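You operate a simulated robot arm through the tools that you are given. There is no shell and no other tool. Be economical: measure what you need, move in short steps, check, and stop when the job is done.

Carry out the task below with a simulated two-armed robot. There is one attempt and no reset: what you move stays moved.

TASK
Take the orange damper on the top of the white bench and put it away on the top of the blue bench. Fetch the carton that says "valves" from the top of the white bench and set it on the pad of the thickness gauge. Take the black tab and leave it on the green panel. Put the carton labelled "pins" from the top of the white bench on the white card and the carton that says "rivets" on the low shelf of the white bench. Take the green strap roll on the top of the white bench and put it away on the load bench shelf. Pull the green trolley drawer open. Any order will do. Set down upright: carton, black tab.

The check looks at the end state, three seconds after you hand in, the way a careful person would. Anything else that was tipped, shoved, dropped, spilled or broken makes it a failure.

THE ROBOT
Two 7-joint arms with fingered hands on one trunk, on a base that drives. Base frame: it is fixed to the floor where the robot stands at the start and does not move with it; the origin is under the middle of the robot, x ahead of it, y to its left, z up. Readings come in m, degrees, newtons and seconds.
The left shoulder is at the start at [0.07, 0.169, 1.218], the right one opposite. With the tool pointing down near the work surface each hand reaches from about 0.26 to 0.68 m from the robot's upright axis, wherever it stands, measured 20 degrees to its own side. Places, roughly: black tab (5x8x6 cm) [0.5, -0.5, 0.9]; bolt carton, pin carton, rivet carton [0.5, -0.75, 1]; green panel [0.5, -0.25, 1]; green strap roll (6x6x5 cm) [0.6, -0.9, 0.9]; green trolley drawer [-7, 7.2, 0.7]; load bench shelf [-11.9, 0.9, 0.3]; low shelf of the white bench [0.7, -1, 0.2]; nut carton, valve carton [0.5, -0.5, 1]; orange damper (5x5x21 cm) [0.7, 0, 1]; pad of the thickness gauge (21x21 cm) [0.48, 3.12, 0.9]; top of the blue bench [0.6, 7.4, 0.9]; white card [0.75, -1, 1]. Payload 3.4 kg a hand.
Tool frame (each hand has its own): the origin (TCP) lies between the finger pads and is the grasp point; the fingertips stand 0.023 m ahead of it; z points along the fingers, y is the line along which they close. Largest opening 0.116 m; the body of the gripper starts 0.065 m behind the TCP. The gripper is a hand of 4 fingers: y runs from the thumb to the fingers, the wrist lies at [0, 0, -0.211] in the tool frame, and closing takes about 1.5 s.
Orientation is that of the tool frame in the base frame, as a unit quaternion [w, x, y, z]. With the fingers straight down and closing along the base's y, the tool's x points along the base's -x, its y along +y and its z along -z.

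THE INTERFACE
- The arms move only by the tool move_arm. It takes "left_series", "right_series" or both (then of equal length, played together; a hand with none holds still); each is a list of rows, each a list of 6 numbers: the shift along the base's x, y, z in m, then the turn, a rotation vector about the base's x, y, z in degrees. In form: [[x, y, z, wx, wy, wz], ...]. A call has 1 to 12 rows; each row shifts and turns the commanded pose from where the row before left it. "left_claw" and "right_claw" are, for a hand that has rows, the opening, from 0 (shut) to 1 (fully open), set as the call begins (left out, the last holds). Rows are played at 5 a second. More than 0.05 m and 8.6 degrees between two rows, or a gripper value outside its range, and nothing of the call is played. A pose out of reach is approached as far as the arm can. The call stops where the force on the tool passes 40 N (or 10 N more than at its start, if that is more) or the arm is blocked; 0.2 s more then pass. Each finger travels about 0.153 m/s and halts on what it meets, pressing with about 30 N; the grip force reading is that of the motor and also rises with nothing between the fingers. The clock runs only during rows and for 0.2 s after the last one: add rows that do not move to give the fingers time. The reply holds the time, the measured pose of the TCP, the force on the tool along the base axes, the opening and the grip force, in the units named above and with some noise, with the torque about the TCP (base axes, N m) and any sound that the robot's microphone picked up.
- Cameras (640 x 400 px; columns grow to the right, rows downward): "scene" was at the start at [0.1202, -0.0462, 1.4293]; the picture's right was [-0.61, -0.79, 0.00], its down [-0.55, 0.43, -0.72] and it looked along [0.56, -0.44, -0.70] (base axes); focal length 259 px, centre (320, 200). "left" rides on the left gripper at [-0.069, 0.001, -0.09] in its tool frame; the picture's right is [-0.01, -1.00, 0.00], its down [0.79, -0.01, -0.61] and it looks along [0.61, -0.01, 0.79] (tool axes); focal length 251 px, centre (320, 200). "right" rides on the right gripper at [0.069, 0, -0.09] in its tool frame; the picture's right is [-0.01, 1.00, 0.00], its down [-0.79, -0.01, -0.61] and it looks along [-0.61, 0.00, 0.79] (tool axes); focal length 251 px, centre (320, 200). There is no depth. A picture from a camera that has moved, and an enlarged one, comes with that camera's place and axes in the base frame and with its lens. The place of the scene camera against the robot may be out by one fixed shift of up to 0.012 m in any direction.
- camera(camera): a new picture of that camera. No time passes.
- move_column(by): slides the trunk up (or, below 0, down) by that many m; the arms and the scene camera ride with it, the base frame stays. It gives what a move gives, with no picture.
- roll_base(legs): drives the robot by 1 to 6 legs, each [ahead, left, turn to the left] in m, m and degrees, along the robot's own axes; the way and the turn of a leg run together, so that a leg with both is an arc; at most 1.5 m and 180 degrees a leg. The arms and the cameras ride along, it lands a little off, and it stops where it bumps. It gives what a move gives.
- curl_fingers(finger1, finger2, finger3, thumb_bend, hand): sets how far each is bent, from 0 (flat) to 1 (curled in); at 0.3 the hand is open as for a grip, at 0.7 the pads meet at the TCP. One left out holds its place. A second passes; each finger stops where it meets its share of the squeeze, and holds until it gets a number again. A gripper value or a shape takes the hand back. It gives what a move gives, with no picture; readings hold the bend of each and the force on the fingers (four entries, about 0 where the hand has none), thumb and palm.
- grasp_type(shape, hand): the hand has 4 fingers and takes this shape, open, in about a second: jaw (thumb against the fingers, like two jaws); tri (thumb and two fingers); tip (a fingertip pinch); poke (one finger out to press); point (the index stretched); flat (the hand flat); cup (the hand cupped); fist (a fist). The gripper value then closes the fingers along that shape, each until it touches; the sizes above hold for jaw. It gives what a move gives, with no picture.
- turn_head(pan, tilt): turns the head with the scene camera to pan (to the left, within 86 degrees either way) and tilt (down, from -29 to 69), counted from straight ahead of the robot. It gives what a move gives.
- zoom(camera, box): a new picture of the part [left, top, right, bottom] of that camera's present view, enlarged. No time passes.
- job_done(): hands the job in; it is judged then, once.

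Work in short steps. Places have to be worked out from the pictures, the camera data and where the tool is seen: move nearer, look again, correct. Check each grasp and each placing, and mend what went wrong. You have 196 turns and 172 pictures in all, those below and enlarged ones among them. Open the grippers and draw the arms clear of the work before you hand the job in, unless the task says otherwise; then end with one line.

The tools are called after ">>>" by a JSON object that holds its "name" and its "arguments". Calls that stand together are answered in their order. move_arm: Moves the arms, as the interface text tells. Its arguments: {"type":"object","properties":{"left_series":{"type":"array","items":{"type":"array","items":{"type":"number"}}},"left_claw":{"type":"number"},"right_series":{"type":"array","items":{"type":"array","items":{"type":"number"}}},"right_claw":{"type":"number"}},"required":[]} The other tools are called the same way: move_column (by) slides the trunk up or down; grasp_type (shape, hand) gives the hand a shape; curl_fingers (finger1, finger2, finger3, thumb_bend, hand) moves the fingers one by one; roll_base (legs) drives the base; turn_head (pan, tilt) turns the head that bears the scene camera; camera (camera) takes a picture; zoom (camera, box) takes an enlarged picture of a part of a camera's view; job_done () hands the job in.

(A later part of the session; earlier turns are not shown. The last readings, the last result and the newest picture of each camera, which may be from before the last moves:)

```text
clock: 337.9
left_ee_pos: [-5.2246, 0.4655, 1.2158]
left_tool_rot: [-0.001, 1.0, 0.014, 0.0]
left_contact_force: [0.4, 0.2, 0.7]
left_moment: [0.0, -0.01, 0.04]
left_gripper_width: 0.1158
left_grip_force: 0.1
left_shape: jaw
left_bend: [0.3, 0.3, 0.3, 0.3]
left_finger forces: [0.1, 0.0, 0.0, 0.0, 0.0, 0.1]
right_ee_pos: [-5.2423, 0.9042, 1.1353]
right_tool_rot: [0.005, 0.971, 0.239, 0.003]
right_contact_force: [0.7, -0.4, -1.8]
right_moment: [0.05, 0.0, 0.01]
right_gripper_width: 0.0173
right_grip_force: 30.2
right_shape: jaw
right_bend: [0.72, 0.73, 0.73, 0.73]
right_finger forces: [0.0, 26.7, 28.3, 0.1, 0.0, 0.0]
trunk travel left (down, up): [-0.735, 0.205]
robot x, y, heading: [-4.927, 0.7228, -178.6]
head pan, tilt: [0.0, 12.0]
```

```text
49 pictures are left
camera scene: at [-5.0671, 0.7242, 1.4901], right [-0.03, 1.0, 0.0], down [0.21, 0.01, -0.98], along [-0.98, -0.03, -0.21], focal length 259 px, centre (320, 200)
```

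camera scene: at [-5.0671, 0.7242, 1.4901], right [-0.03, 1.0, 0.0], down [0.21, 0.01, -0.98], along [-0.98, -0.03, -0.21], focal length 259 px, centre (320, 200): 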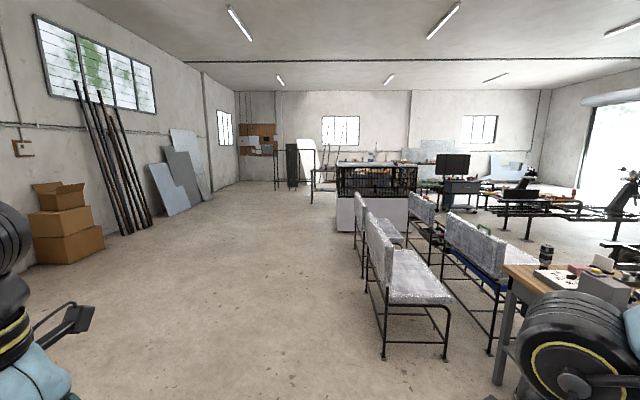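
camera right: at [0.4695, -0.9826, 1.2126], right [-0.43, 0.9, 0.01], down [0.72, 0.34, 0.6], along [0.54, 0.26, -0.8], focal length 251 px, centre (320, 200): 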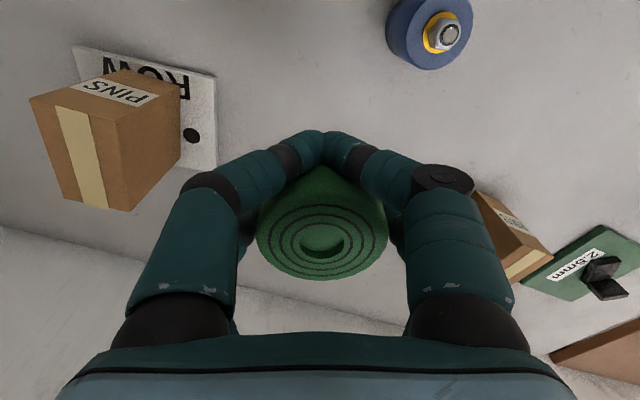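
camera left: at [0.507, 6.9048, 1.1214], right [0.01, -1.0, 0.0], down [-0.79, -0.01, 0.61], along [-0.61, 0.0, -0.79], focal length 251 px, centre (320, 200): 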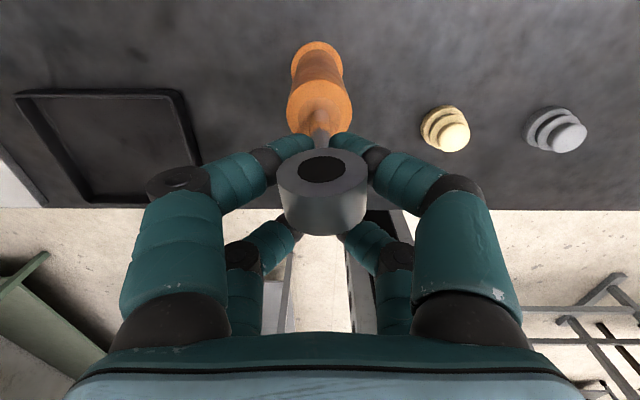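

Chairs stand at y ≥ 1.05 from x = -6.6 on; the load bench should appear around pixel (334, 190). I veer to y ≈ 0.3 and go on 4.2 m.

>>> {"name": "roll_base", "arguments": {"legs": [[1.4, 0.36, -1.2], [1.4, 0, 0], [1.4, 0, 0]]}}

>>> {"name": "turn_head", "arguments": {"pan": -5, "tilt": 18}}

>>> {"name": "camera", "arguments": {"camera": "scene"}}

```text
clock: 358.4
left_ee_pos: [-9.4592, -0.0176, 1.214]
left_tool_rot: [-0.001, 1.0, 0.01, 0.001]
left_contact_force: [-0.2, -0.1, 0.6]
left_moment: [0.0, 0.0, 0.02]
left_gripper_width: 0.116
left_grip_force: 0.2
left_shape: jaw
left_bend: [0.3, 0.3, 0.3, 0.3]
left_finger forces: [0.1, 0.0, 0.1, 0.1, 0.1, 0.1]
right_ee_pos: [-9.4725, 0.4234, 1.1359]
right_tool_rot: [0.003, 0.972, 0.235, 0.002]
right_contact_force: [0.0, 0.0, -1.9]
right_moment: [0.0, -0.01, -0.03]
right_gripper_width: 0.0174
right_grip_force: 29.7
right_shape: jaw
right_bend: [0.72, 0.73, 0.73, 0.73]
right_finger forces: [0.0, 26.8, 28.3, 0.1, 0.1, 0.0]
trunk travel left (down, up): [-0.735, 0.205]
robot x, y, heading: [-9.1614, 0.2372, -179.0]
head pan, tilt: [0.0, 12.0]
```

```text
clock: 359.1
left_ee_pos: [-9.4602, -0.0173, 1.2148]
left_tool_rot: [-0.001, 1.0, 0.009, 0.0]
left_contact_force: [0.8, 0.1, 0.2]
left_moment: [0.03, 0.02, 0.0]
left_gripper_width: 0.116
left_grip_force: 0.1
left_shape: jaw
left_bend: [0.3, 0.3, 0.3, 0.3]
left_finger forces: [0.1, 0.0, 0.0, 0.0, 0.0, 0.0]
right_ee_pos: [-9.4722, 0.4217, 1.1354]
right_tool_rot: [0.003, 0.972, 0.235, 0.002]
right_contact_force: [1.0, -0.2, -2.2]
right_moment: [0.04, -0.04, 0.02]
right_gripper_width: 0.0176
right_grip_force: 30.0
right_shape: jaw
right_bend: [0.72, 0.73, 0.73, 0.73]
right_finger forces: [0.0, 26.8, 28.1, 0.0, 0.1, 0.0]
trunk travel left (down, up): [-0.735, 0.205]
robot x, y, heading: [-9.161, 0.24, -178.8]
head pan, tilt: [-5.0, 18.0]
```

```text
48 pictures are left
camera scene: at [-9.2997, 0.2486, 1.4803], right [0.07, 1.0, 0.0], down [0.31, -0.02, -0.95], along [-0.95, 0.06, -0.31], focal length 259 px, centre (320, 200)
```

scene: 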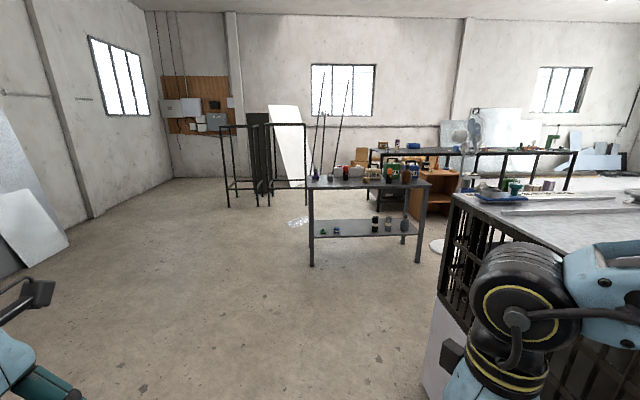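

The load bench is the dark table with the lower shelf (front edge x ≈ -11.6, y 0.3–1.44). I drive 1.1 m closer and look in detail.

>>> {"name": "roll_base", "arguments": {"legs": [[1.1, 0, -0.5]]}}

>>> {"name": "turn_head", "arguments": {"pan": -30, "tilt": 30}}

>>> {"name": "camera", "arguments": {"camera": "scene"}}

```text
clock: 364.7
left_ee_pos: [-10.5583, -0.0117, 1.2162]
left_tool_rot: [0.0, 1.0, -0.005, 0.0]
left_contact_force: [0.0, -0.3, -0.3]
left_moment: [-0.02, -0.01, -0.02]
left_gripper_width: 0.1157
left_grip_force: 0.1
left_shape: jaw
left_bend: [0.3, 0.3, 0.3, 0.3]
left_finger forces: [0.0, 0.0, 0.0, 0.1, 0.0, 0.0]
right_ee_pos: [-10.5571, 0.429, 1.1363]
right_tool_rot: [0.004, 0.976, 0.219, 0.002]
right_contact_force: [-0.4, 0.3, -1.4]
right_moment: [-0.02, -0.02, 0.02]
right_gripper_width: 0.0177
right_grip_force: 30.3
right_shape: jaw
right_bend: [0.72, 0.73, 0.73, 0.73]
right_finger forces: [0.0, 26.9, 28.2, 0.0, 0.0, 0.1]
trunk travel left (down, up): [-0.735, 0.205]
robot x, y, heading: [-10.254, 0.233, 179.1]
head pan, tilt: [-5.0, 18.0]
```

```text
clock: 365.6
left_ee_pos: [-10.5597, -0.0108, 1.2171]
left_tool_rot: [-0.001, 1.0, -0.006, 0.0]
left_contact_force: [1.2, -0.6, 0.2]
left_moment: [-0.01, -0.03, 0.01]
left_gripper_width: 0.1157
left_grip_force: 0.1
left_shape: jaw
left_bend: [0.3, 0.3, 0.3, 0.3]
left_finger forces: [0.0, 0.0, 0.0, 0.0, 0.0, 0.0]
right_ee_pos: [-10.5571, 0.4297, 1.136]
right_tool_rot: [0.003, 0.976, 0.219, 0.002]
right_contact_force: [-0.6, -0.2, -1.3]
right_moment: [0.0, -0.05, 0.01]
right_gripper_width: 0.0172
right_grip_force: 30.1
right_shape: jaw
right_bend: [0.72, 0.73, 0.73, 0.73]
right_finger forces: [0.1, 26.8, 28.1, 0.0, 0.1, 0.0]
trunk travel left (down, up): [-0.735, 0.205]
robot x, y, heading: [-10.2523, 0.2366, 179.2]
head pan, tilt: [-30.0, 30.0]
```

```text
47 pictures are left
camera scene: at [-10.3755, 0.2869, 1.461], right [0.51, 0.86, 0.0], down [0.43, -0.26, -0.87], along [-0.74, 0.44, -0.5], focal length 259 px, centre (320, 200)
```

scene: 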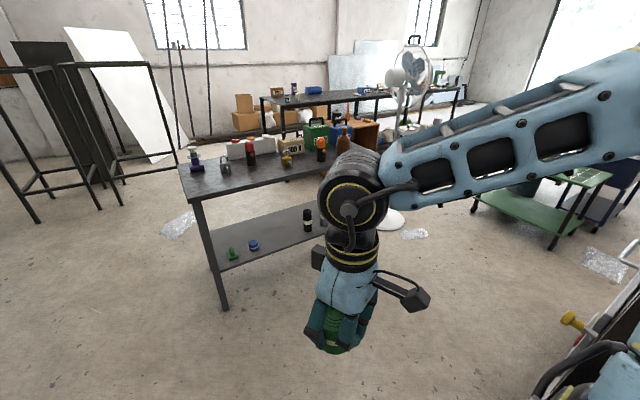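

I place the roll between the items at about (-11.74, 0.80) on the shelf (z ≈ 0.32). I drive closer, pull the left hand back, and lower the trunk by 0.6 m.

>>> {"name": "move_arm", "arguments": {"left_series": [[0.04, -0.02, 0, 0, 0, 0], [0.04, -0.02, 0, 0, 0, 0], [0.03, -0.02, 0, 0, 0, 0]]}}

>>> {"name": "roll_base", "arguments": {"legs": [[0.55, 0, 0.8]]}}

>>> {"name": "move_column", "arguments": {"by": -0.4}}

>>> {"name": "move_column", "arguments": {"by": -0.2}}

>>> {"name": "move_arm", "arguments": {"right_series": [[0, 0, -0.04, 0, 0, 0], [0, 0, -0.04, 0, 0, 0], [0, 0, -0.02, 0, 0, 0], [0, 0, 0, 0, 0, 0]]}}

>>> {"name": "camera", "arguments": {"camera": "scene"}}

```text
clock: 366.4
left_ee_pos: [-10.4646, -0.0284, 1.2068]
left_tool_rot: [0.0, 1.0, -0.007, 0.001]
left_contact_force: [-0.1, -0.4, 0.3]
left_moment: [-0.01, 0.02, 0.01]
left_gripper_width: 0.1161
left_grip_force: 0.1
left_shape: jaw
left_bend: [0.3, 0.3, 0.3, 0.3]
left_finger forces: [0.0, 0.0, 0.0, 0.1, 0.0, 0.0]
left hand out of reach, approached as far as the arm can: row 2, 3
right_ee_pos: [-10.5583, 0.4311, 1.1358]
right_tool_rot: [0.003, 0.976, 0.218, 0.003]
right_contact_force: [0.4, 0.3, -1.9]
right_moment: [-0.02, -0.03, -0.04]
right_gripper_width: 0.0175
right_grip_force: 30.5
right_shape: jaw
right_bend: [0.72, 0.73, 0.73, 0.73]
right_finger forces: [0.0, 26.8, 28.3, 0.0, 0.1, 0.0]
trunk travel left (down, up): [-0.735, 0.205]
robot x, y, heading: [-10.2556, 0.234, 179.1]
head pan, tilt: [-30.0, 30.0]
```

```text
clock: 369.5
left_ee_pos: [-11.0048, -0.0278, 1.2083]
left_tool_rot: [-0.001, 1.0, -0.001, 0.0]
left_contact_force: [0.2, 0.1, -0.4]
left_moment: [-0.01, 0.0, 0.03]
left_gripper_width: 0.1161
left_grip_force: 0.1
left_shape: jaw
left_bend: [0.3, 0.3, 0.3, 0.3]
left_finger forces: [0.0, 0.0, 0.0, 0.0, 0.0, 0.0]
right_ee_pos: [-11.1045, 0.4304, 1.1368]
right_tool_rot: [0.002, 0.975, 0.224, 0.002]
right_contact_force: [-0.3, 0.2, -2.1]
right_moment: [0.02, -0.02, 0.01]
right_gripper_width: 0.0176
right_grip_force: 30.3
right_shape: jaw
right_bend: [0.72, 0.73, 0.73, 0.73]
right_finger forces: [0.0, 26.8, 28.2, 0.0, 0.0, 0.1]
trunk travel left (down, up): [-0.735, 0.205]
robot x, y, heading: [-10.797, 0.2392, 179.8]
head pan, tilt: [-30.0, 30.0]
```

```text
clock: 373.3
left_ee_pos: [-11.0058, -0.0285, 0.8075]
left_tool_rot: [-0.001, 1.0, -0.001, 0.0]
left_contact_force: [0.3, 0.5, -0.3]
left_moment: [-0.02, 0.01, 0.01]
left_gripper_width: 0.1159
left_grip_force: 0.0
left_shape: jaw
left_bend: [0.3, 0.3, 0.3, 0.3]
left_finger forces: [0.1, 0.0, 0.0, 0.0, 0.0, 0.0]
right_ee_pos: [-11.1045, 0.4301, 0.7354]
right_tool_rot: [0.003, 0.974, 0.225, 0.002]
right_contact_force: [0.1, -0.2, -1.4]
right_moment: [0.03, -0.04, -0.02]
right_gripper_width: 0.0174
right_grip_force: 29.9
right_shape: jaw
right_bend: [0.72, 0.73, 0.73, 0.73]
right_finger forces: [0.0, 26.9, 28.3, 0.0, 0.0, 0.0]
trunk travel left (down, up): [-0.335, 0.605]
robot x, y, heading: [-10.7989, 0.2416, 179.9]
head pan, tilt: [-30.0, 30.0]
```

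```text
clock: 375.5
left_ee_pos: [-11.0067, -0.0286, 0.6069]
left_tool_rot: [-0.001, 1.0, -0.001, 0.0]
left_contact_force: [0.8, 0.5, 0.4]
left_moment: [0.02, 0.0, 0.0]
left_gripper_width: 0.1159
left_grip_force: 0.1
left_shape: jaw
left_bend: [0.3, 0.3, 0.3, 0.3]
left_finger forces: [0.1, 0.0, 0.0, 0.0, 0.1, 0.1]
right_ee_pos: [-11.1048, 0.4293, 0.5361]
right_tool_rot: [0.003, 0.974, 0.224, 0.003]
right_contact_force: [0.2, -0.2, -1.5]
right_moment: [-0.01, 0.02, 0.01]
right_gripper_width: 0.0174
right_grip_force: 29.9
right_shape: jaw
right_bend: [0.72, 0.73, 0.73, 0.73]
right_finger forces: [0.0, 26.8, 28.3, 0.0, 0.0, 0.0]
trunk travel left (down, up): [-0.135, 0.805]
robot x, y, heading: [-10.7973, 0.2412, 180.1]
head pan, tilt: [-30.0, 30.0]
```

```text
clock: 376.5
left_ee_pos: [-11.0069, -0.0272, 0.6073]
left_tool_rot: [-0.001, 1.0, -0.001, 0.0]
left_contact_force: [-0.1, -0.1, -0.2]
left_moment: [-0.01, 0.02, -0.05]
left_gripper_width: 0.1158
left_grip_force: 0.1
left_shape: jaw
left_bend: [0.3, 0.3, 0.3, 0.3]
left_finger forces: [0.0, 0.1, 0.0, 0.1, 0.1, 0.0]
right_ee_pos: [-11.104, 0.4304, 0.4358]
right_tool_rot: [0.003, 0.975, 0.224, 0.003]
right_contact_force: [0.0, 0.5, -2.4]
right_moment: [0.0, -0.03, -0.01]
right_gripper_width: 0.0173
right_grip_force: 30.0
right_shape: jaw
right_bend: [0.72, 0.73, 0.73, 0.73]
right_finger forces: [0.0, 26.8, 28.3, 0.0, 0.0, 0.0]
trunk travel left (down, up): [-0.135, 0.805]
robot x, y, heading: [-10.7993, 0.2378, 179.9]
head pan, tilt: [-30.0, 30.0]
```

```text
46 pictures are left
camera scene: at [-10.9215, 0.29, 0.861], right [0.5, 0.86, 0.0], down [0.43, -0.25, -0.87], along [-0.75, 0.43, -0.5], focal length 259 px, centre (320, 200)
```

scene: 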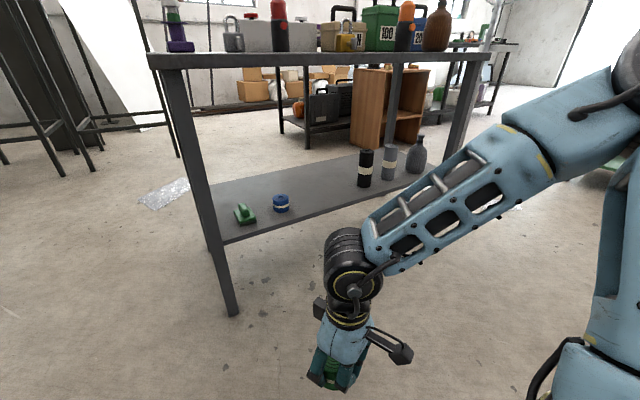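

Triangulated: shelf z ≈ 0.35, front edge x ≈ -11.6, blue item at y ≈ 0.56 and black can at y ≈ 0.965. I aim for (-11.70, 0.77): slide right 0.34 m and ahead 0.4 m.

>>> {"name": "roll_base", "arguments": {"legs": [[0, -0.34, 0], [0.4, 0, 0]]}}

>>> {"name": "turn_head", "arguments": {"pan": -15, "tilt": 40}}

>>> {"name": "camera", "arguments": {"camera": "scene"}}

```text
clock: 380.8
left_ee_pos: [-11.4032, 0.3179, 0.6075]
left_tool_rot: [-0.002, 1.0, -0.001, 0.0]
left_contact_force: [0.3, 0.2, 0.0]
left_moment: [0.0, 0.03, -0.01]
left_gripper_width: 0.1158
left_grip_force: 0.0
left_shape: jaw
left_bend: [0.3, 0.3, 0.3, 0.3]
left_finger forces: [0.0, 0.1, 0.0, 0.0, 0.0, 0.0]
right_ee_pos: [-11.5016, 0.7747, 0.435]
right_tool_rot: [0.003, 0.974, 0.225, 0.002]
right_contact_force: [0.5, -0.2, -1.6]
right_moment: [0.01, -0.04, 0.02]
right_gripper_width: 0.0172
right_grip_force: 29.8
right_shape: jaw
right_bend: [0.72, 0.73, 0.73, 0.73]
right_finger forces: [0.0, 26.8, 28.3, 0.0, 0.1, 0.1]
trunk travel left (down, up): [-0.135, 0.805]
robot x, y, heading: [-11.1925, 0.5827, 179.8]
head pan, tilt: [-30.0, 30.0]
```

```text
clock: 381.6
left_ee_pos: [-11.4042, 0.3163, 0.6072]
left_tool_rot: [-0.001, 1.0, 0.0, 0.0]
left_contact_force: [0.2, -0.2, 0.1]
left_moment: [0.03, -0.01, 0.01]
left_gripper_width: 0.1158
left_grip_force: 0.1
left_shape: jaw
left_bend: [0.3, 0.3, 0.3, 0.3]
left_finger forces: [0.0, 0.0, 0.0, 0.1, 0.1, 0.0]
right_ee_pos: [-11.501, 0.7772, 0.4352]
right_tool_rot: [0.003, 0.975, 0.224, 0.003]
right_contact_force: [0.1, 1.3, -1.8]
right_moment: [0.01, -0.02, 0.0]
right_gripper_width: 0.0175
right_grip_force: 29.9
right_shape: jaw
right_bend: [0.72, 0.73, 0.73, 0.73]
right_finger forces: [0.1, 26.8, 28.3, 0.0, 0.0, 0.0]
trunk travel left (down, up): [-0.135, 0.805]
robot x, y, heading: [-11.193, 0.5848, 179.9]
head pan, tilt: [-15.0, 40.0]
```

```text
45 pictures are left
camera scene: at [-11.3226, 0.6114, 0.8457], right [0.26, 0.97, 0.0], down [0.62, -0.17, -0.77], along [-0.74, 0.2, -0.64], focal length 259 px, centre (320, 200)
```

scene: 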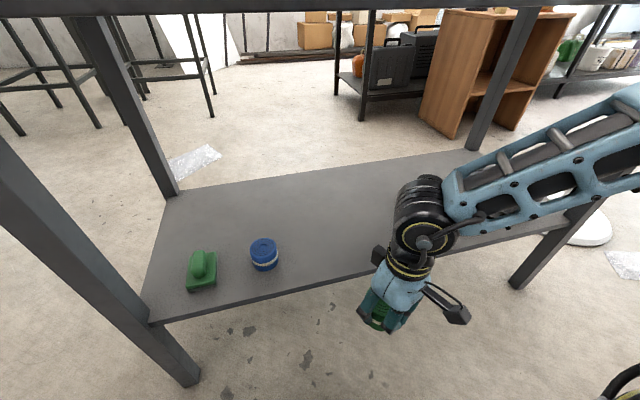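

Clear. I extend 20 cm over the shelf, look, then lower.

>>> {"name": "move_arm", "arguments": {"right_series": [[-0.04, 0, 0, 0, 0, 0], [-0.04, 0, 0, 0, 0, 0], [-0.04, 0, 0, 0, 0, 0], [-0.04, 0, 0, 0, 0, 0], [-0.04, 0, 0, 0, 0, 0], [0, 0, 0, 0, 0, 0]]}}

>>> {"name": "camera", "arguments": {"camera": "scene"}}

>>> {"name": "camera", "arguments": {"camera": "right"}}

```text
clock: 383.0
left_ee_pos: [-11.4032, 0.3175, 0.6078]
left_tool_rot: [-0.001, 1.0, 0.0, 0.0]
left_contact_force: [-0.9, -0.3, 0.1]
left_moment: [0.0, -0.01, -0.02]
left_gripper_width: 0.1158
left_grip_force: 0.0
left_shape: jaw
left_bend: [0.3, 0.3, 0.3, 0.3]
left_finger forces: [0.0, 0.1, 0.0, 0.1, 0.0, 0.1]
right_ee_pos: [-11.7022, 0.7754, 0.4353]
right_tool_rot: [0.003, 0.974, 0.225, 0.003]
right_contact_force: [-0.1, 0.1, -1.9]
right_moment: [0.03, -0.05, 0.01]
right_gripper_width: 0.0173
right_grip_force: 30.3
right_shape: jaw
right_bend: [0.72, 0.73, 0.73, 0.73]
right_finger forces: [0.0, 27.0, 28.2, 0.1, 0.0, 0.0]
trunk travel left (down, up): [-0.135, 0.805]
robot x, y, heading: [-11.1903, 0.5827, 179.9]
head pan, tilt: [-15.0, 40.0]
```

```text
44 pictures are left
camera scene: at [-11.3227, 0.6113, 0.8456], right [0.26, 0.97, 0.0], down [0.62, -0.17, -0.77], along [-0.74, 0.2, -0.64], focal length 259 px, centre (320, 200)
```

scene: 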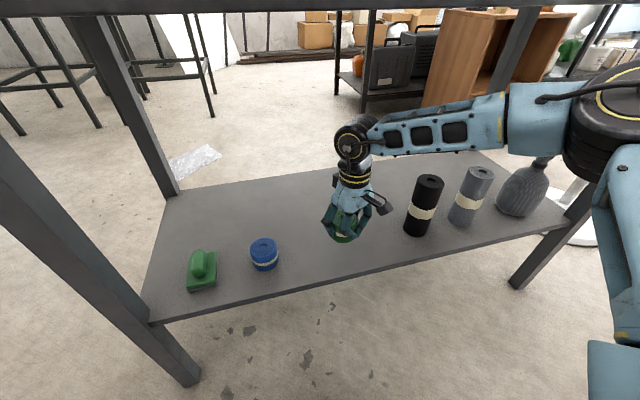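

```text
43 pictures are left
camera right: at [-11.6405, 0.8058, 0.5255], right [0.43, -0.9, 0.01], down [-0.72, -0.34, 0.6], along [-0.54, -0.26, -0.8], focal length 251 px, centre (320, 200)
```

right: 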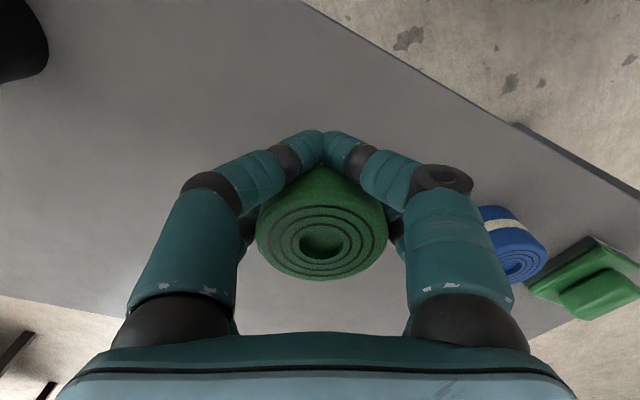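

Well placed between the blue roll and the black can. I lower until contact.

>>> {"name": "move_arm", "arguments": {"right_series": [[0, 0, -0.02, 0, 0, 0], [0, 0, -0.01, 0, 0, 0], [0, 0, -0.006, 0, 0, 0], [0, 0, -0.004, 0, 0, 0], [0, 0, -0.004, 0, 0, 0], [0, 0, -0.004, 0, 0, 0], [0, 0, -0.004, 0, 0, 0], [0, 0, -0.004, 0, 0, 0], [0, 0, 0, 0, 0, 0]]}}

```text
clock: 385.0
left_ee_pos: [-11.4039, 0.3169, 0.609]
left_tool_rot: [0.0, 1.0, 0.001, 0.0]
left_contact_force: [0.4, 0.1, 0.4]
left_moment: [0.0, 0.01, 0.0]
left_gripper_width: 0.1162
left_grip_force: 0.1
left_shape: jaw
left_bend: [0.3, 0.3, 0.3, 0.3]
left_finger forces: [0.0, 0.0, 0.0, 0.0, 0.1, 0.1]
right_ee_pos: [-11.7007, 0.7771, 0.3791]
right_tool_rot: [0.003, 0.974, 0.226, 0.002]
right_contact_force: [0.1, 0.2, -0.7]
right_moment: [0.0, 0.03, 0.02]
right_gripper_width: 0.0174
right_grip_force: 30.1
right_shape: jaw
right_bend: [0.72, 0.73, 0.73, 0.73]
right_finger forces: [0.1, 26.9, 28.2, 0.0, 0.1, 0.1]
trunk travel left (down, up): [-0.135, 0.805]
robot x, y, heading: [-11.1915, 0.5867, 179.7]
head pan, tilt: [-15.0, 40.0]
```

Weight is starting to come off; two or three more millimetres.

>>> {"name": "move_arm", "arguments": {"right_series": [[0, 0, -0.002, 0, 0, 0], [0, 0, -0.002, 0, 0, 0], [0, 0, -0.002, 0, 0, 0], [0, 0, -0.002, 0, 0, 0], [0, 0, 0, 0, 0, 0]]}}

```text
clock: 386.2
left_ee_pos: [-11.4, 0.3165, 0.6077]
left_tool_rot: [-0.002, 1.0, -0.001, -0.003]
left_contact_force: [-0.3, -0.5, 0.4]
left_moment: [0.03, -0.01, -0.01]
left_gripper_width: 0.1158
left_grip_force: 0.0
left_shape: jaw
left_bend: [0.3, 0.3, 0.3, 0.3]
left_finger forces: [0.0, 0.0, 0.0, 0.0, 0.1, 0.0]
right_ee_pos: [-11.7022, 0.7765, 0.3743]
right_tool_rot: [0.002, 0.975, 0.223, -0.001]
right_contact_force: [2.9, 2.7, 39.3]
right_moment: [-0.13, 0.44, -0.06]
right_gripper_width: 0.0177
right_grip_force: 29.7
right_shape: jaw
right_bend: [0.73, 0.74, 0.74, 0.73]
right_finger forces: [0.1, 31.7, 33.4, 0.1, 0.2, 0.0]
trunk travel left (down, up): [-0.135, 0.805]
robot x, y, heading: [-11.1985, 0.5853, 179.9]
head pan, tilt: [-15.0, 40.0]
```

Firm contact. I ease up 4 mm, open and rise, then retract.

>>> {"name": "move_arm", "arguments": {"right_series": [[0, 0, 0.004, 0, 0, 0], [0, 0, 0, 0, 0, 0]]}}

>>> {"name": "move_arm", "arguments": {"right_series": [[0, 0, 0, 0, 0, 0], [0, 0, 0, 0, 0, 0], [0, 0, 0, 0, 0, 0], [0, 0, 0, 0, 0, 0], [0, 0, 0, 0, 0, 0]], "right_claw": 1}}

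>>> {"name": "move_arm", "arguments": {"right_series": [[0, 0, 0.03, 0, 0, 0], [0, 0, 0.035, 0, 0, 0], [0.04, 0, 0, 0, 0, 0], [0.04, 0, 0, 0, 0, 0], [0.04, 0, 0, 0, 0, 0], [0.04, 0, 0, 0, 0, 0], [0.04, 0, 0, 0, 0, 0]]}}

>>> {"name": "camera", "arguments": {"camera": "scene"}}

```text
clock: 386.8
left_ee_pos: [-11.4024, 0.3166, 0.6074]
left_tool_rot: [-0.001, 1.0, 0.0, -0.001]
left_contact_force: [0.8, -0.5, 0.5]
left_moment: [-0.02, 0.02, -0.03]
left_gripper_width: 0.1159
left_grip_force: 0.0
left_shape: jaw
left_bend: [0.3, 0.3, 0.3, 0.3]
left_finger forces: [0.0, 0.1, 0.0, 0.1, 0.0, 0.0]
right_ee_pos: [-11.7015, 0.7762, 0.3764]
right_tool_rot: [0.002, 0.974, 0.225, 0.002]
right_contact_force: [-3.6, -1.3, 18.4]
right_moment: [-0.14, 0.39, -0.07]
right_gripper_width: 0.0175
right_grip_force: 29.7
right_shape: jaw
right_bend: [0.72, 0.74, 0.74, 0.73]
right_finger forces: [0.0, 32.5, 33.1, 0.0, 0.1, 0.0]
trunk travel left (down, up): [-0.135, 0.805]
robot x, y, heading: [-11.1952, 0.5853, 180.0]
head pan, tilt: [-15.0, 40.0]
```

```text
clock: 388.0
left_ee_pos: [-11.4033, 0.3174, 0.6078]
left_tool_rot: [-0.001, 1.0, 0.001, 0.0]
left_contact_force: [0.2, 0.0, -0.2]
left_moment: [0.03, -0.01, -0.02]
left_gripper_width: 0.116
left_grip_force: 0.0
left_shape: jaw
left_bend: [0.3, 0.3, 0.3, 0.3]
left_finger forces: [0.1, 0.1, 0.0, 0.0, 0.0, 0.1]
right_ee_pos: [-11.7011, 0.7754, 0.375]
right_tool_rot: [0.004, 0.974, 0.225, 0.004]
right_contact_force: [-0.3, -0.6, 0.4]
right_moment: [0.03, 0.01, 0.0]
right_gripper_width: 0.1158
right_grip_force: 0.1
right_shape: jaw
right_bend: [0.3, 0.3, 0.3, 0.3]
right_finger forces: [0.1, 0.0, 0.1, 0.0, 0.0, 0.0]
trunk travel left (down, up): [-0.135, 0.805]
robot x, y, heading: [-11.1961, 0.5852, 179.9]
head pan, tilt: [-15.0, 40.0]
```

```text
clock: 389.6
left_ee_pos: [-11.4032, 0.3182, 0.607]
left_tool_rot: [-0.001, 1.0, 0.0, 0.0]
left_contact_force: [-0.2, 0.0, 0.1]
left_moment: [-0.01, -0.02, -0.01]
left_gripper_width: 0.1155
left_grip_force: 0.1
left_shape: jaw
left_bend: [0.3, 0.3, 0.3, 0.3]
left_finger forces: [0.1, 0.1, 0.0, 0.1, 0.0, 0.0]
right_ee_pos: [-11.5032, 0.7751, 0.4392]
right_tool_rot: [0.003, 0.974, 0.226, 0.003]
right_contact_force: [0.7, -0.7, 0.2]
right_moment: [-0.06, 0.0, 0.01]
right_gripper_width: 0.1158
right_grip_force: 0.0
right_shape: jaw
right_bend: [0.3, 0.3, 0.3, 0.3]
right_finger forces: [0.1, 0.0, 0.0, 0.0, 0.0, 0.0]
trunk travel left (down, up): [-0.135, 0.805]
robot x, y, heading: [-11.1936, 0.5841, 179.8]
head pan, tilt: [-15.0, 40.0]
```

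```text
42 pictures are left
camera scene: at [-11.3224, 0.6112, 0.8457], right [0.26, 0.97, 0.0], down [0.62, -0.17, -0.77], along [-0.74, 0.2, -0.64], focal length 259 px, centre (320, 200)
```

scene: 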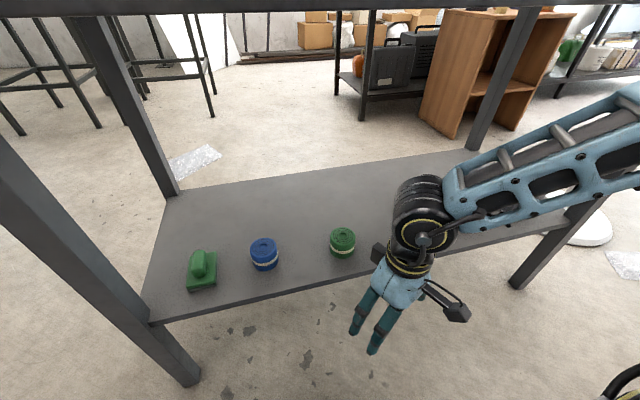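

The strap roll is on the load bench shelf. I back off, raise the trunk and look towards +y for the route to the green trolley.

>>> {"name": "roll_base", "arguments": {"legs": [[-0.4, 0.1, 0]]}}

>>> {"name": "move_column", "arguments": {"by": 0.4}}

>>> {"name": "move_column", "arguments": {"by": 0.2}}

>>> {"name": "turn_head", "arguments": {"pan": -80, "tilt": 15}}

>>> {"name": "camera", "arguments": {"camera": "scene"}}

```text
clock: 392.1
left_ee_pos: [-11.0017, 0.215, 0.6078]
left_tool_rot: [0.0, 1.0, 0.002, 0.0]
left_contact_force: [-0.1, 0.6, -0.4]
left_moment: [0.02, 0.0, 0.0]
left_gripper_width: 0.1161
left_grip_force: 0.0
left_shape: jaw
left_bend: [0.3, 0.3, 0.3, 0.3]
left_finger forces: [0.0, 0.0, 0.1, 0.0, 0.0, 0.0]
right_ee_pos: [-11.1035, 0.6735, 0.4399]
right_tool_rot: [0.003, 0.974, 0.226, 0.002]
right_contact_force: [0.4, 0.0, 0.0]
right_moment: [0.01, -0.02, 0.0]
right_gripper_width: 0.1158
right_grip_force: 0.1
right_shape: jaw
right_bend: [0.3, 0.3, 0.3, 0.3]
right_finger forces: [0.0, 0.0, 0.0, 0.0, 0.0, 0.0]
trunk travel left (down, up): [-0.135, 0.805]
robot x, y, heading: [-10.7922, 0.481, -179.9]
head pan, tilt: [-15.0, 40.0]
```

```text
clock: 396.0
left_ee_pos: [-11.0032, 0.2147, 1.0069]
left_tool_rot: [-0.001, 1.0, 0.002, 0.001]
left_contact_force: [0.9, 0.5, -0.2]
left_moment: [0.04, 0.02, 0.06]
left_gripper_width: 0.116
left_grip_force: 0.1
left_shape: jaw
left_bend: [0.3, 0.3, 0.3, 0.3]
left_finger forces: [0.0, 0.0, 0.0, 0.1, 0.0, 0.0]
right_ee_pos: [-11.1038, 0.6728, 0.8395]
right_tool_rot: [0.002, 0.974, 0.227, 0.002]
right_contact_force: [0.2, 0.0, 0.0]
right_moment: [-0.01, 0.0, -0.01]
right_gripper_width: 0.1158
right_grip_force: 0.1
right_shape: jaw
right_bend: [0.3, 0.3, 0.3, 0.3]
right_finger forces: [0.1, 0.1, 0.1, 0.0, 0.1, 0.0]
trunk travel left (down, up): [-0.535, 0.405]
robot x, y, heading: [-10.7955, 0.4836, -180.0]
head pan, tilt: [-15.0, 40.0]
```

```text
clock: 398.1
left_ee_pos: [-11.0022, 0.2145, 1.2072]
left_tool_rot: [-0.001, 1.0, 0.002, 0.0]
left_contact_force: [0.6, 0.4, 0.3]
left_moment: [0.03, -0.01, 0.02]
left_gripper_width: 0.116
left_grip_force: 0.1
left_shape: jaw
left_bend: [0.3, 0.3, 0.3, 0.3]
left_finger forces: [0.1, 0.0, 0.0, 0.0, 0.1, 0.1]
right_ee_pos: [-11.1038, 0.6732, 1.039]
right_tool_rot: [0.004, 0.974, 0.227, 0.003]
right_contact_force: [-0.2, 0.5, 0.5]
right_moment: [0.0, -0.01, 0.01]
right_gripper_width: 0.1158
right_grip_force: 0.0
right_shape: jaw
right_bend: [0.3, 0.3, 0.3, 0.3]
right_finger forces: [0.0, 0.0, 0.1, 0.0, 0.0, 0.1]
trunk travel left (down, up): [-0.735, 0.205]
robot x, y, heading: [-10.7965, 0.4856, -179.9]
head pan, tilt: [-15.0, 40.0]
```

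```text
clock: 399.5
left_ee_pos: [-11.0024, 0.2157, 1.2071]
left_tool_rot: [-0.001, 1.0, 0.001, -0.001]
left_contact_force: [-0.5, -1.0, -0.7]
left_moment: [-0.01, 0.01, 0.0]
left_gripper_width: 0.1158
left_grip_force: 0.1
left_shape: jaw
left_bend: [0.3, 0.3, 0.3, 0.3]
left_finger forces: [0.0, 0.0, 0.0, 0.0, 0.1, 0.0]
right_ee_pos: [-11.1045, 0.6734, 1.0376]
right_tool_rot: [0.003, 0.974, 0.227, 0.003]
right_contact_force: [0.0, -0.3, 0.3]
right_moment: [0.04, -0.01, 0.0]
right_gripper_width: 0.1163
right_grip_force: 0.0
right_shape: jaw
right_bend: [0.3, 0.3, 0.3, 0.3]
right_finger forces: [0.0, 0.0, 0.0, 0.0, 0.0, 0.0]
trunk travel left (down, up): [-0.735, 0.205]
robot x, y, heading: [-10.7987, 0.4834, -180.0]
head pan, tilt: [-80.0, 15.0]
```

```text
41 pictures are left
camera scene: at [-10.8566, 0.5804, 1.4852], right [0.98, 0.18, 0.0], down [0.05, -0.26, -0.97], along [-0.17, 0.95, -0.26], focal length 259 px, centre (320, 200)
```

scene: 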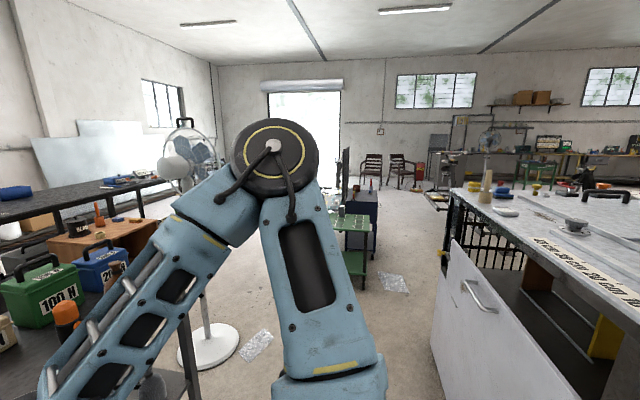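

The direct lane past the green table is narrow. Between the cabinet (x ≈ -9.6) and the chairs (x ≈ -8.6) there is a gap; I drive to its mouth, face north and look.

>>> {"name": "roll_base", "arguments": {"legs": [[-1.5, 0.2, 0], [-0.2, 0.05, 0], [0, 0, -90]]}}

>>> {"name": "turn_head", "arguments": {"pan": 0, "tilt": 18}}

>>> {"name": "camera", "arguments": {"camera": "scene"}}

```text
refused: leg 1 is longer than a leg can be; nothing moved
```

```text
clock: 401.0
left_ee_pos: [-11.0025, 0.2155, 1.2075]
left_tool_rot: [0.0, 1.0, 0.001, 0.0]
left_contact_force: [-0.2, 1.0, 0.3]
left_moment: [0.0, 0.01, -0.01]
left_gripper_width: 0.1157
left_grip_force: 0.2
left_shape: jaw
left_bend: [0.3, 0.3, 0.3, 0.3]
left_finger forces: [0.1, 0.0, 0.0, 0.1, 0.1, 0.0]
right_ee_pos: [-11.1031, 0.6733, 1.0389]
right_tool_rot: [0.004, 0.974, 0.226, 0.002]
right_contact_force: [-0.3, 0.4, 0.4]
right_moment: [-0.01, 0.03, 0.0]
right_gripper_width: 0.1158
right_grip_force: 0.1
right_shape: jaw
right_bend: [0.3, 0.3, 0.3, 0.3]
right_finger forces: [0.1, 0.0, 0.1, 0.0, 0.1, 0.0]
trunk travel left (down, up): [-0.735, 0.205]
robot x, y, heading: [-10.795, 0.4849, -179.8]
head pan, tilt: [0.0, 18.0]
```

```text
40 pictures are left
camera scene: at [-10.9334, 0.4883, 1.4803], right [0.0, 1.0, 0.0], down [0.31, 0.0, -0.95], along [-0.95, 0.0, -0.31], focal length 259 px, centre (320, 200)
```

scene: 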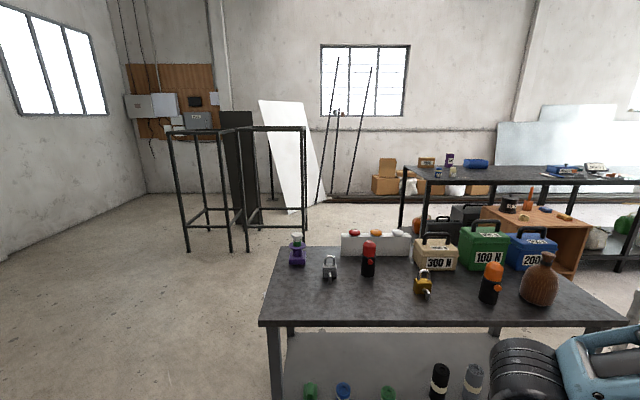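

A leg was slightly too long; I redo the drive.

>>> {"name": "roll_base", "arguments": {"legs": [[-1.4, 0.2, 0], [-0.35, 0.0, 0], [0, 0, -90]]}}

>>> {"name": "camera", "arguments": {"camera": "scene"}}

```text
clock: 413.8
left_ee_pos: [-9.2935, 0.4739, 1.208]
left_tool_rot: [-0.001, 0.71, -0.705, 0.002]
left_contact_force: [-0.4, 0.9, 0.4]
left_moment: [-0.01, -0.01, 0.02]
left_gripper_width: 0.116
left_grip_force: 0.3
left_shape: jaw
left_bend: [0.3, 0.3, 0.3, 0.3]
left_finger forces: [0.0, 0.1, 0.1, 0.0, 0.0, 0.0]
right_ee_pos: [-8.8383, 0.5769, 1.0397]
right_tool_rot: [0.004, 0.849, -0.528, 0.001]
right_contact_force: [0.6, -0.2, -0.6]
right_moment: [0.02, 0.03, 0.0]
right_gripper_width: 0.1159
right_grip_force: 0.0
right_shape: jaw
right_bend: [0.3, 0.3, 0.3, 0.3]
right_finger forces: [0.0, 0.1, 0.1, 0.0, 0.1, 0.0]
trunk travel left (down, up): [-0.735, 0.205]
robot x, y, heading: [-9.0254, 0.2703, 90.5]
head pan, tilt: [0.0, 18.0]
```

```text
39 pictures are left
camera scene: at [-9.0207, 0.4157, 1.4803], right [1.0, 0.0, 0.0], down [0.0, -0.31, -0.95], along [0.0, 0.95, -0.31], focal length 259 px, centre (320, 200)
```

scene: 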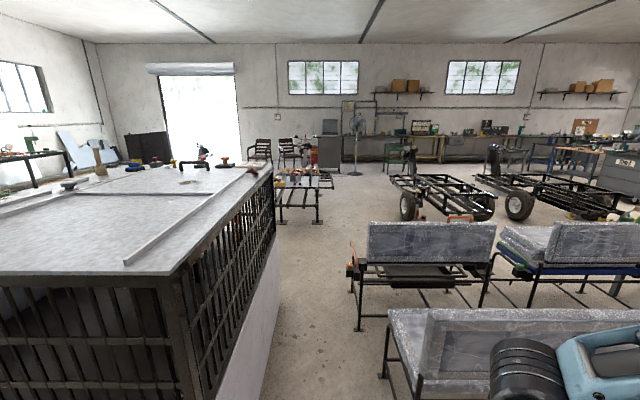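

The gap here (≈0.55–0.6 m) is too tight. I look to the right for another passage north.

>>> {"name": "turn_head", "arguments": {"pan": -50, "tilt": 15}}

>>> {"name": "camera", "arguments": {"camera": "scene"}}

```text
clock: 415.0
left_ee_pos: [-9.294, 0.4745, 1.2083]
left_tool_rot: [-0.001, 0.709, -0.705, 0.0]
left_contact_force: [0.7, -0.6, 0.8]
left_moment: [0.03, 0.0, -0.03]
left_gripper_width: 0.116
left_grip_force: 0.0
left_shape: jaw
left_bend: [0.3, 0.3, 0.3, 0.3]
left_finger forces: [0.0, 0.0, 0.0, 0.0, 0.0, 0.0]
right_ee_pos: [-8.8372, 0.5776, 1.0392]
right_tool_rot: [0.005, 0.849, -0.528, 0.0]
right_contact_force: [-0.6, 0.4, 1.0]
right_moment: [-0.03, 0.01, 0.01]
right_gripper_width: 0.116
right_grip_force: 0.1
right_shape: jaw
right_bend: [0.3, 0.3, 0.3, 0.3]
right_finger forces: [0.0, 0.1, 0.0, 0.1, 0.0, 0.1]
trunk travel left (down, up): [-0.735, 0.205]
robot x, y, heading: [-9.0269, 0.2684, 90.3]
head pan, tilt: [-50.0, 15.0]
```

```text
38 pictures are left
camera scene: at [-8.949, 0.3828, 1.4852], right [0.65, -0.76, 0.0], down [-0.2, -0.17, -0.97], along [0.74, 0.62, -0.26], focal length 259 px, centre (320, 200)
```

scene: 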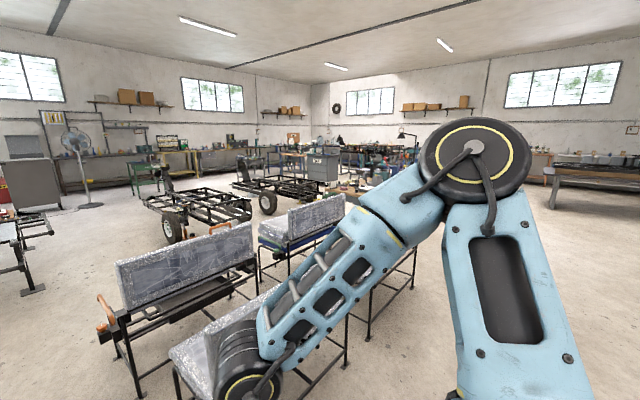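

I examine the gap more precisely with a zoom straight north.

>>> {"name": "turn_head", "arguments": {"pan": 0, "tilt": 40}}

>>> {"name": "camera", "arguments": {"camera": "scene"}}

```text
clock: 416.2
left_ee_pos: [-9.2929, 0.4739, 1.208]
left_tool_rot: [-0.001, 0.709, -0.705, 0.001]
left_contact_force: [-0.2, -0.1, -0.8]
left_moment: [0.02, -0.03, 0.01]
left_gripper_width: 0.1157
left_grip_force: 0.1
left_shape: jaw
left_bend: [0.3, 0.3, 0.3, 0.3]
left_finger forces: [0.1, 0.1, 0.1, 0.1, 0.0, 0.1]
right_ee_pos: [-8.8365, 0.5771, 1.0383]
right_tool_rot: [0.004, 0.849, -0.528, 0.0]
right_contact_force: [-0.2, -0.1, 0.2]
right_moment: [0.01, 0.0, -0.03]
right_gripper_width: 0.1158
right_grip_force: 0.0
right_shape: jaw
right_bend: [0.3, 0.3, 0.3, 0.3]
right_finger forces: [0.0, 0.0, 0.0, 0.1, 0.1, 0.0]
trunk travel left (down, up): [-0.735, 0.205]
robot x, y, heading: [-9.0276, 0.2709, 90.6]
head pan, tilt: [0.0, 40.0]
```

```text
37 pictures are left
camera scene: at [-9.0205, 0.4074, 1.4457], right [1.0, 0.0, 0.0], down [0.0, -0.64, -0.77], along [0.0, 0.77, -0.64], focal length 259 px, centre (320, 200)
```

scene: 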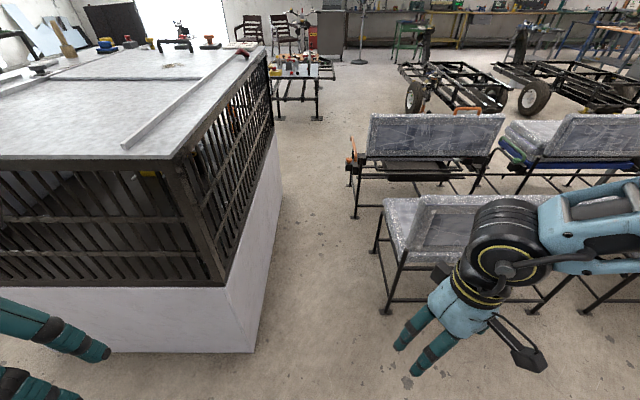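

Measured: cabinet plinth x ≈ -9.36 (y 0.93–2.2); chair feet x ≈ -8.64 and -8.74, base width ≈ 0.46 m. Passing centred at x ≈ -9.05 leaves ~8 cm each side. I align precisely first and go in short checked legs.

>>> {"name": "roll_base", "arguments": {"legs": [[0.15, 0.022, -0.5]]}}

```text
clock: 417.6
left_ee_pos: [-9.3141, 0.627, 1.2097]
left_tool_rot: [0.001, -0.705, 0.709, 0.002]
left_contact_force: [-1.0, 0.1, -0.2]
left_moment: [0.02, 0.0, 0.0]
left_gripper_width: 0.1158
left_grip_force: 0.1
left_shape: jaw
left_bend: [0.3, 0.3, 0.3, 0.3]
left_finger forces: [0.0, 0.1, 0.1, 0.1, 0.0, 0.0]
right_ee_pos: [-8.8554, 0.7253, 1.0395]
right_tool_rot: [0.004, 0.847, -0.531, -0.001]
right_contact_force: [0.6, 1.0, -0.3]
right_moment: [-0.01, -0.03, 0.05]
right_gripper_width: 0.1158
right_grip_force: 0.0
right_shape: jaw
right_bend: [0.3, 0.3, 0.3, 0.3]
right_finger forces: [0.0, 0.1, 0.0, 0.1, 0.1, 0.0]
trunk travel left (down, up): [-0.735, 0.205]
robot x, y, heading: [-9.0434, 0.419, 89.6]
head pan, tilt: [0.0, 40.0]
```

>>> {"name": "roll_base", "arguments": {"legs": [[0.7, 0.006, 0.3]]}}

>>> {"name": "camera", "arguments": {"camera": "scene"}}

```text
clock: 421.4
left_ee_pos: [-9.3264, 1.3272, 1.209]
left_tool_rot: [-0.002, 0.712, -0.703, 0.001]
left_contact_force: [0.3, 0.3, 0.1]
left_moment: [0.04, 0.01, 0.02]
left_gripper_width: 0.116
left_grip_force: 0.0
left_shape: jaw
left_bend: [0.3, 0.3, 0.3, 0.3]
left_finger forces: [0.0, 0.0, 0.0, 0.1, 0.0, 0.0]
right_ee_pos: [-8.8692, 1.4345, 1.0388]
right_tool_rot: [0.003, 0.852, -0.524, 0.0]
right_contact_force: [0.0, 1.0, 0.0]
right_moment: [0.02, 0.02, -0.02]
right_gripper_width: 0.116
right_grip_force: 0.0
right_shape: jaw
right_bend: [0.3, 0.3, 0.3, 0.3]
right_finger forces: [0.1, 0.0, 0.0, 0.0, 0.0, 0.1]
trunk travel left (down, up): [-0.735, 0.205]
robot x, y, heading: [-9.0564, 1.1255, 90.6]
head pan, tilt: [0.0, 40.0]
```

```text
36 pictures are left
camera scene: at [-9.0515, 1.2632, 1.4457], right [1.0, 0.01, 0.0], down [0.01, -0.64, -0.77], along [-0.01, 0.77, -0.64], focal length 259 px, centre (320, 200)
```

scene: 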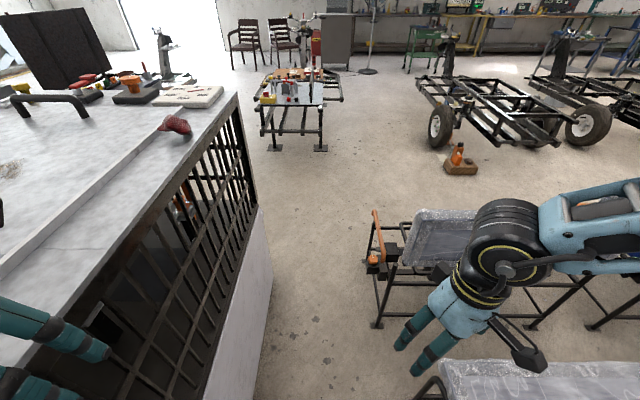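

Margins confirmed on both sides (~8 cm). I go on 1.2 m, straightening the heading.

>>> {"name": "roll_base", "arguments": {"legs": [[0.6, 0, -0.6], [0.75, 0, 0]]}}

>>> {"name": "turn_head", "arguments": {"pan": -25, "tilt": 15}}

>>> {"name": "camera", "arguments": {"camera": "scene"}}

```text
clock: 426.5
left_ee_pos: [-9.3765, 2.1105, 1.2099]
left_tool_rot: [0.004, 0.766, -0.643, -0.008]
left_contact_force: [-1.0, -0.3, 0.4]
left_moment: [0.04, -0.02, 0.01]
left_gripper_width: 0.1157
left_grip_force: 0.1
left_shape: jaw
left_bend: [0.3, 0.3, 0.3, 0.3]
left_finger forces: [0.1, 0.0, 0.0, 0.0, 0.1, 0.0]
right_ee_pos: [-8.9429, 2.2877, 1.0361]
right_tool_rot: [0.005, 0.89, -0.455, -0.006]
right_contact_force: [0.3, -0.6, -0.2]
right_moment: [0.02, -0.02, 0.02]
right_gripper_width: 0.1159
right_grip_force: 0.1
right_shape: jaw
right_bend: [0.3, 0.3, 0.3, 0.3]
right_finger forces: [0.0, 0.1, 0.0, 0.0, 0.1, 0.0]
trunk travel left (down, up): [-0.735, 0.205]
robot x, y, heading: [-9.0887, 1.951, 99.8]
head pan, tilt: [0.0, 40.0]
stopped in leg 2: the robot was blocked; the commanded pose is now the measured one
```

```text
clock: 427.4
left_ee_pos: [-9.3767, 2.1128, 1.2109]
left_tool_rot: [0.001, 0.764, -0.645, -0.008]
left_contact_force: [0.2, -0.3, 0.3]
left_moment: [-0.04, 0.01, -0.01]
left_gripper_width: 0.1158
left_grip_force: 0.0
left_shape: jaw
left_bend: [0.3, 0.3, 0.3, 0.3]
left_finger forces: [0.0, 0.0, 0.0, 0.0, 0.1, 0.0]
right_ee_pos: [-8.9429, 2.2904, 1.0389]
right_tool_rot: [0.003, 0.89, -0.456, -0.005]
right_contact_force: [0.9, 0.1, 0.6]
right_moment: [-0.02, 0.02, -0.02]
right_gripper_width: 0.116
right_grip_force: 0.1
right_shape: jaw
right_bend: [0.3, 0.3, 0.3, 0.3]
right_finger forces: [0.0, 0.1, 0.0, 0.0, 0.1, 0.0]
trunk travel left (down, up): [-0.735, 0.205]
robot x, y, heading: [-9.0873, 1.9553, 99.7]
head pan, tilt: [-25.0, 15.0]
```

```text
35 pictures are left
camera scene: at [-9.0492, 2.0733, 1.4876], right [0.96, -0.26, -0.02], down [-0.08, -0.23, -0.97], along [0.25, 0.94, -0.24], focal length 259 px, centre (320, 200)
```

scene: 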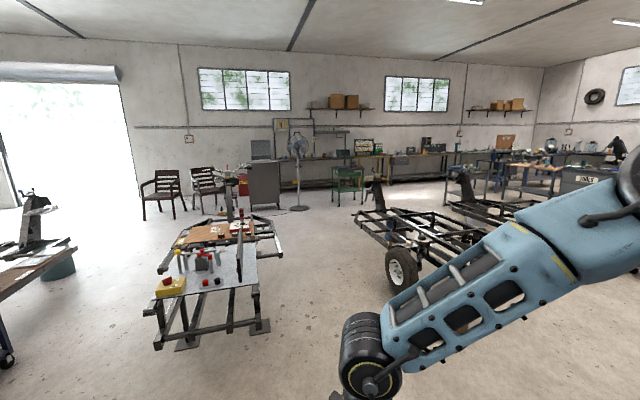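

The robot was blocked and turned; something touched on the right. I look there.

>>> {"name": "turn_head", "arguments": {"pan": -75, "tilt": 50}}

>>> {"name": "camera", "arguments": {"camera": "scene"}}

>>> {"name": "camera", "arguments": {"camera": "right"}}

```text
clock: 428.6
left_ee_pos: [-9.3764, 2.1136, 1.2107]
left_tool_rot: [0.003, 0.764, -0.645, -0.008]
left_contact_force: [0.2, -1.9, 1.6]
left_moment: [0.02, -0.01, 0.0]
left_gripper_width: 0.1157
left_grip_force: 0.2
left_shape: jaw
left_bend: [0.3, 0.3, 0.3, 0.3]
left_finger forces: [0.1, 0.0, 0.0, 0.1, 0.0, 0.1]
right_ee_pos: [-8.9443, 2.2905, 1.0399]
right_tool_rot: [0.002, 0.89, -0.457, -0.005]
right_contact_force: [0.0, -0.7, 0.2]
right_moment: [-0.03, -0.04, -0.02]
right_gripper_width: 0.1158
right_grip_force: 0.0
right_shape: jaw
right_bend: [0.3, 0.3, 0.3, 0.3]
right_finger forces: [0.0, 0.1, 0.0, 0.0, 0.1, 0.1]
trunk travel left (down, up): [-0.735, 0.205]
robot x, y, heading: [-9.0849, 1.9555, 99.6]
head pan, tilt: [-75.0, 50.0]
```

```text
34 pictures are left
camera scene: at [-9.0043, 2.0175, 1.4321], right [0.42, -0.91, -0.02], down [-0.7, -0.31, -0.64], along [0.58, 0.28, -0.77], focal length 259 px, centre (320, 200)
```

scene: 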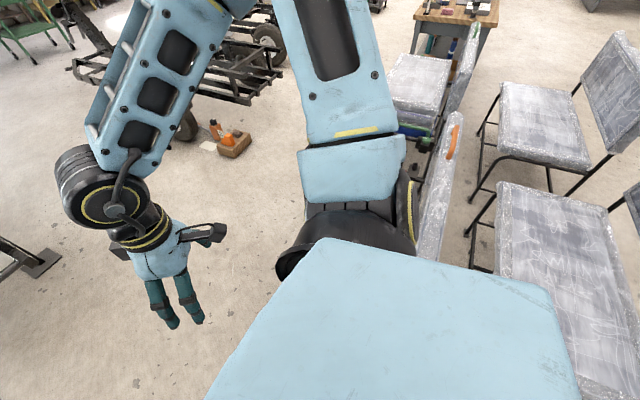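

```text
33 pictures are left
camera right: at [-8.9026, 2.2346, 1.1283], right [-0.82, -0.58, 0.01], down [-0.45, 0.65, 0.61], along [-0.36, 0.5, -0.79], focal length 251 px, centre (320, 200)
```

right: 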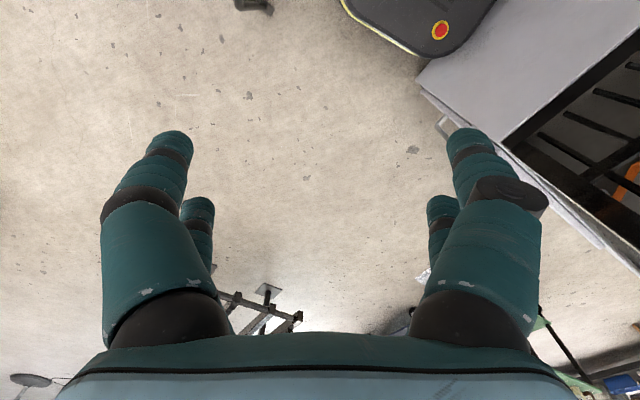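

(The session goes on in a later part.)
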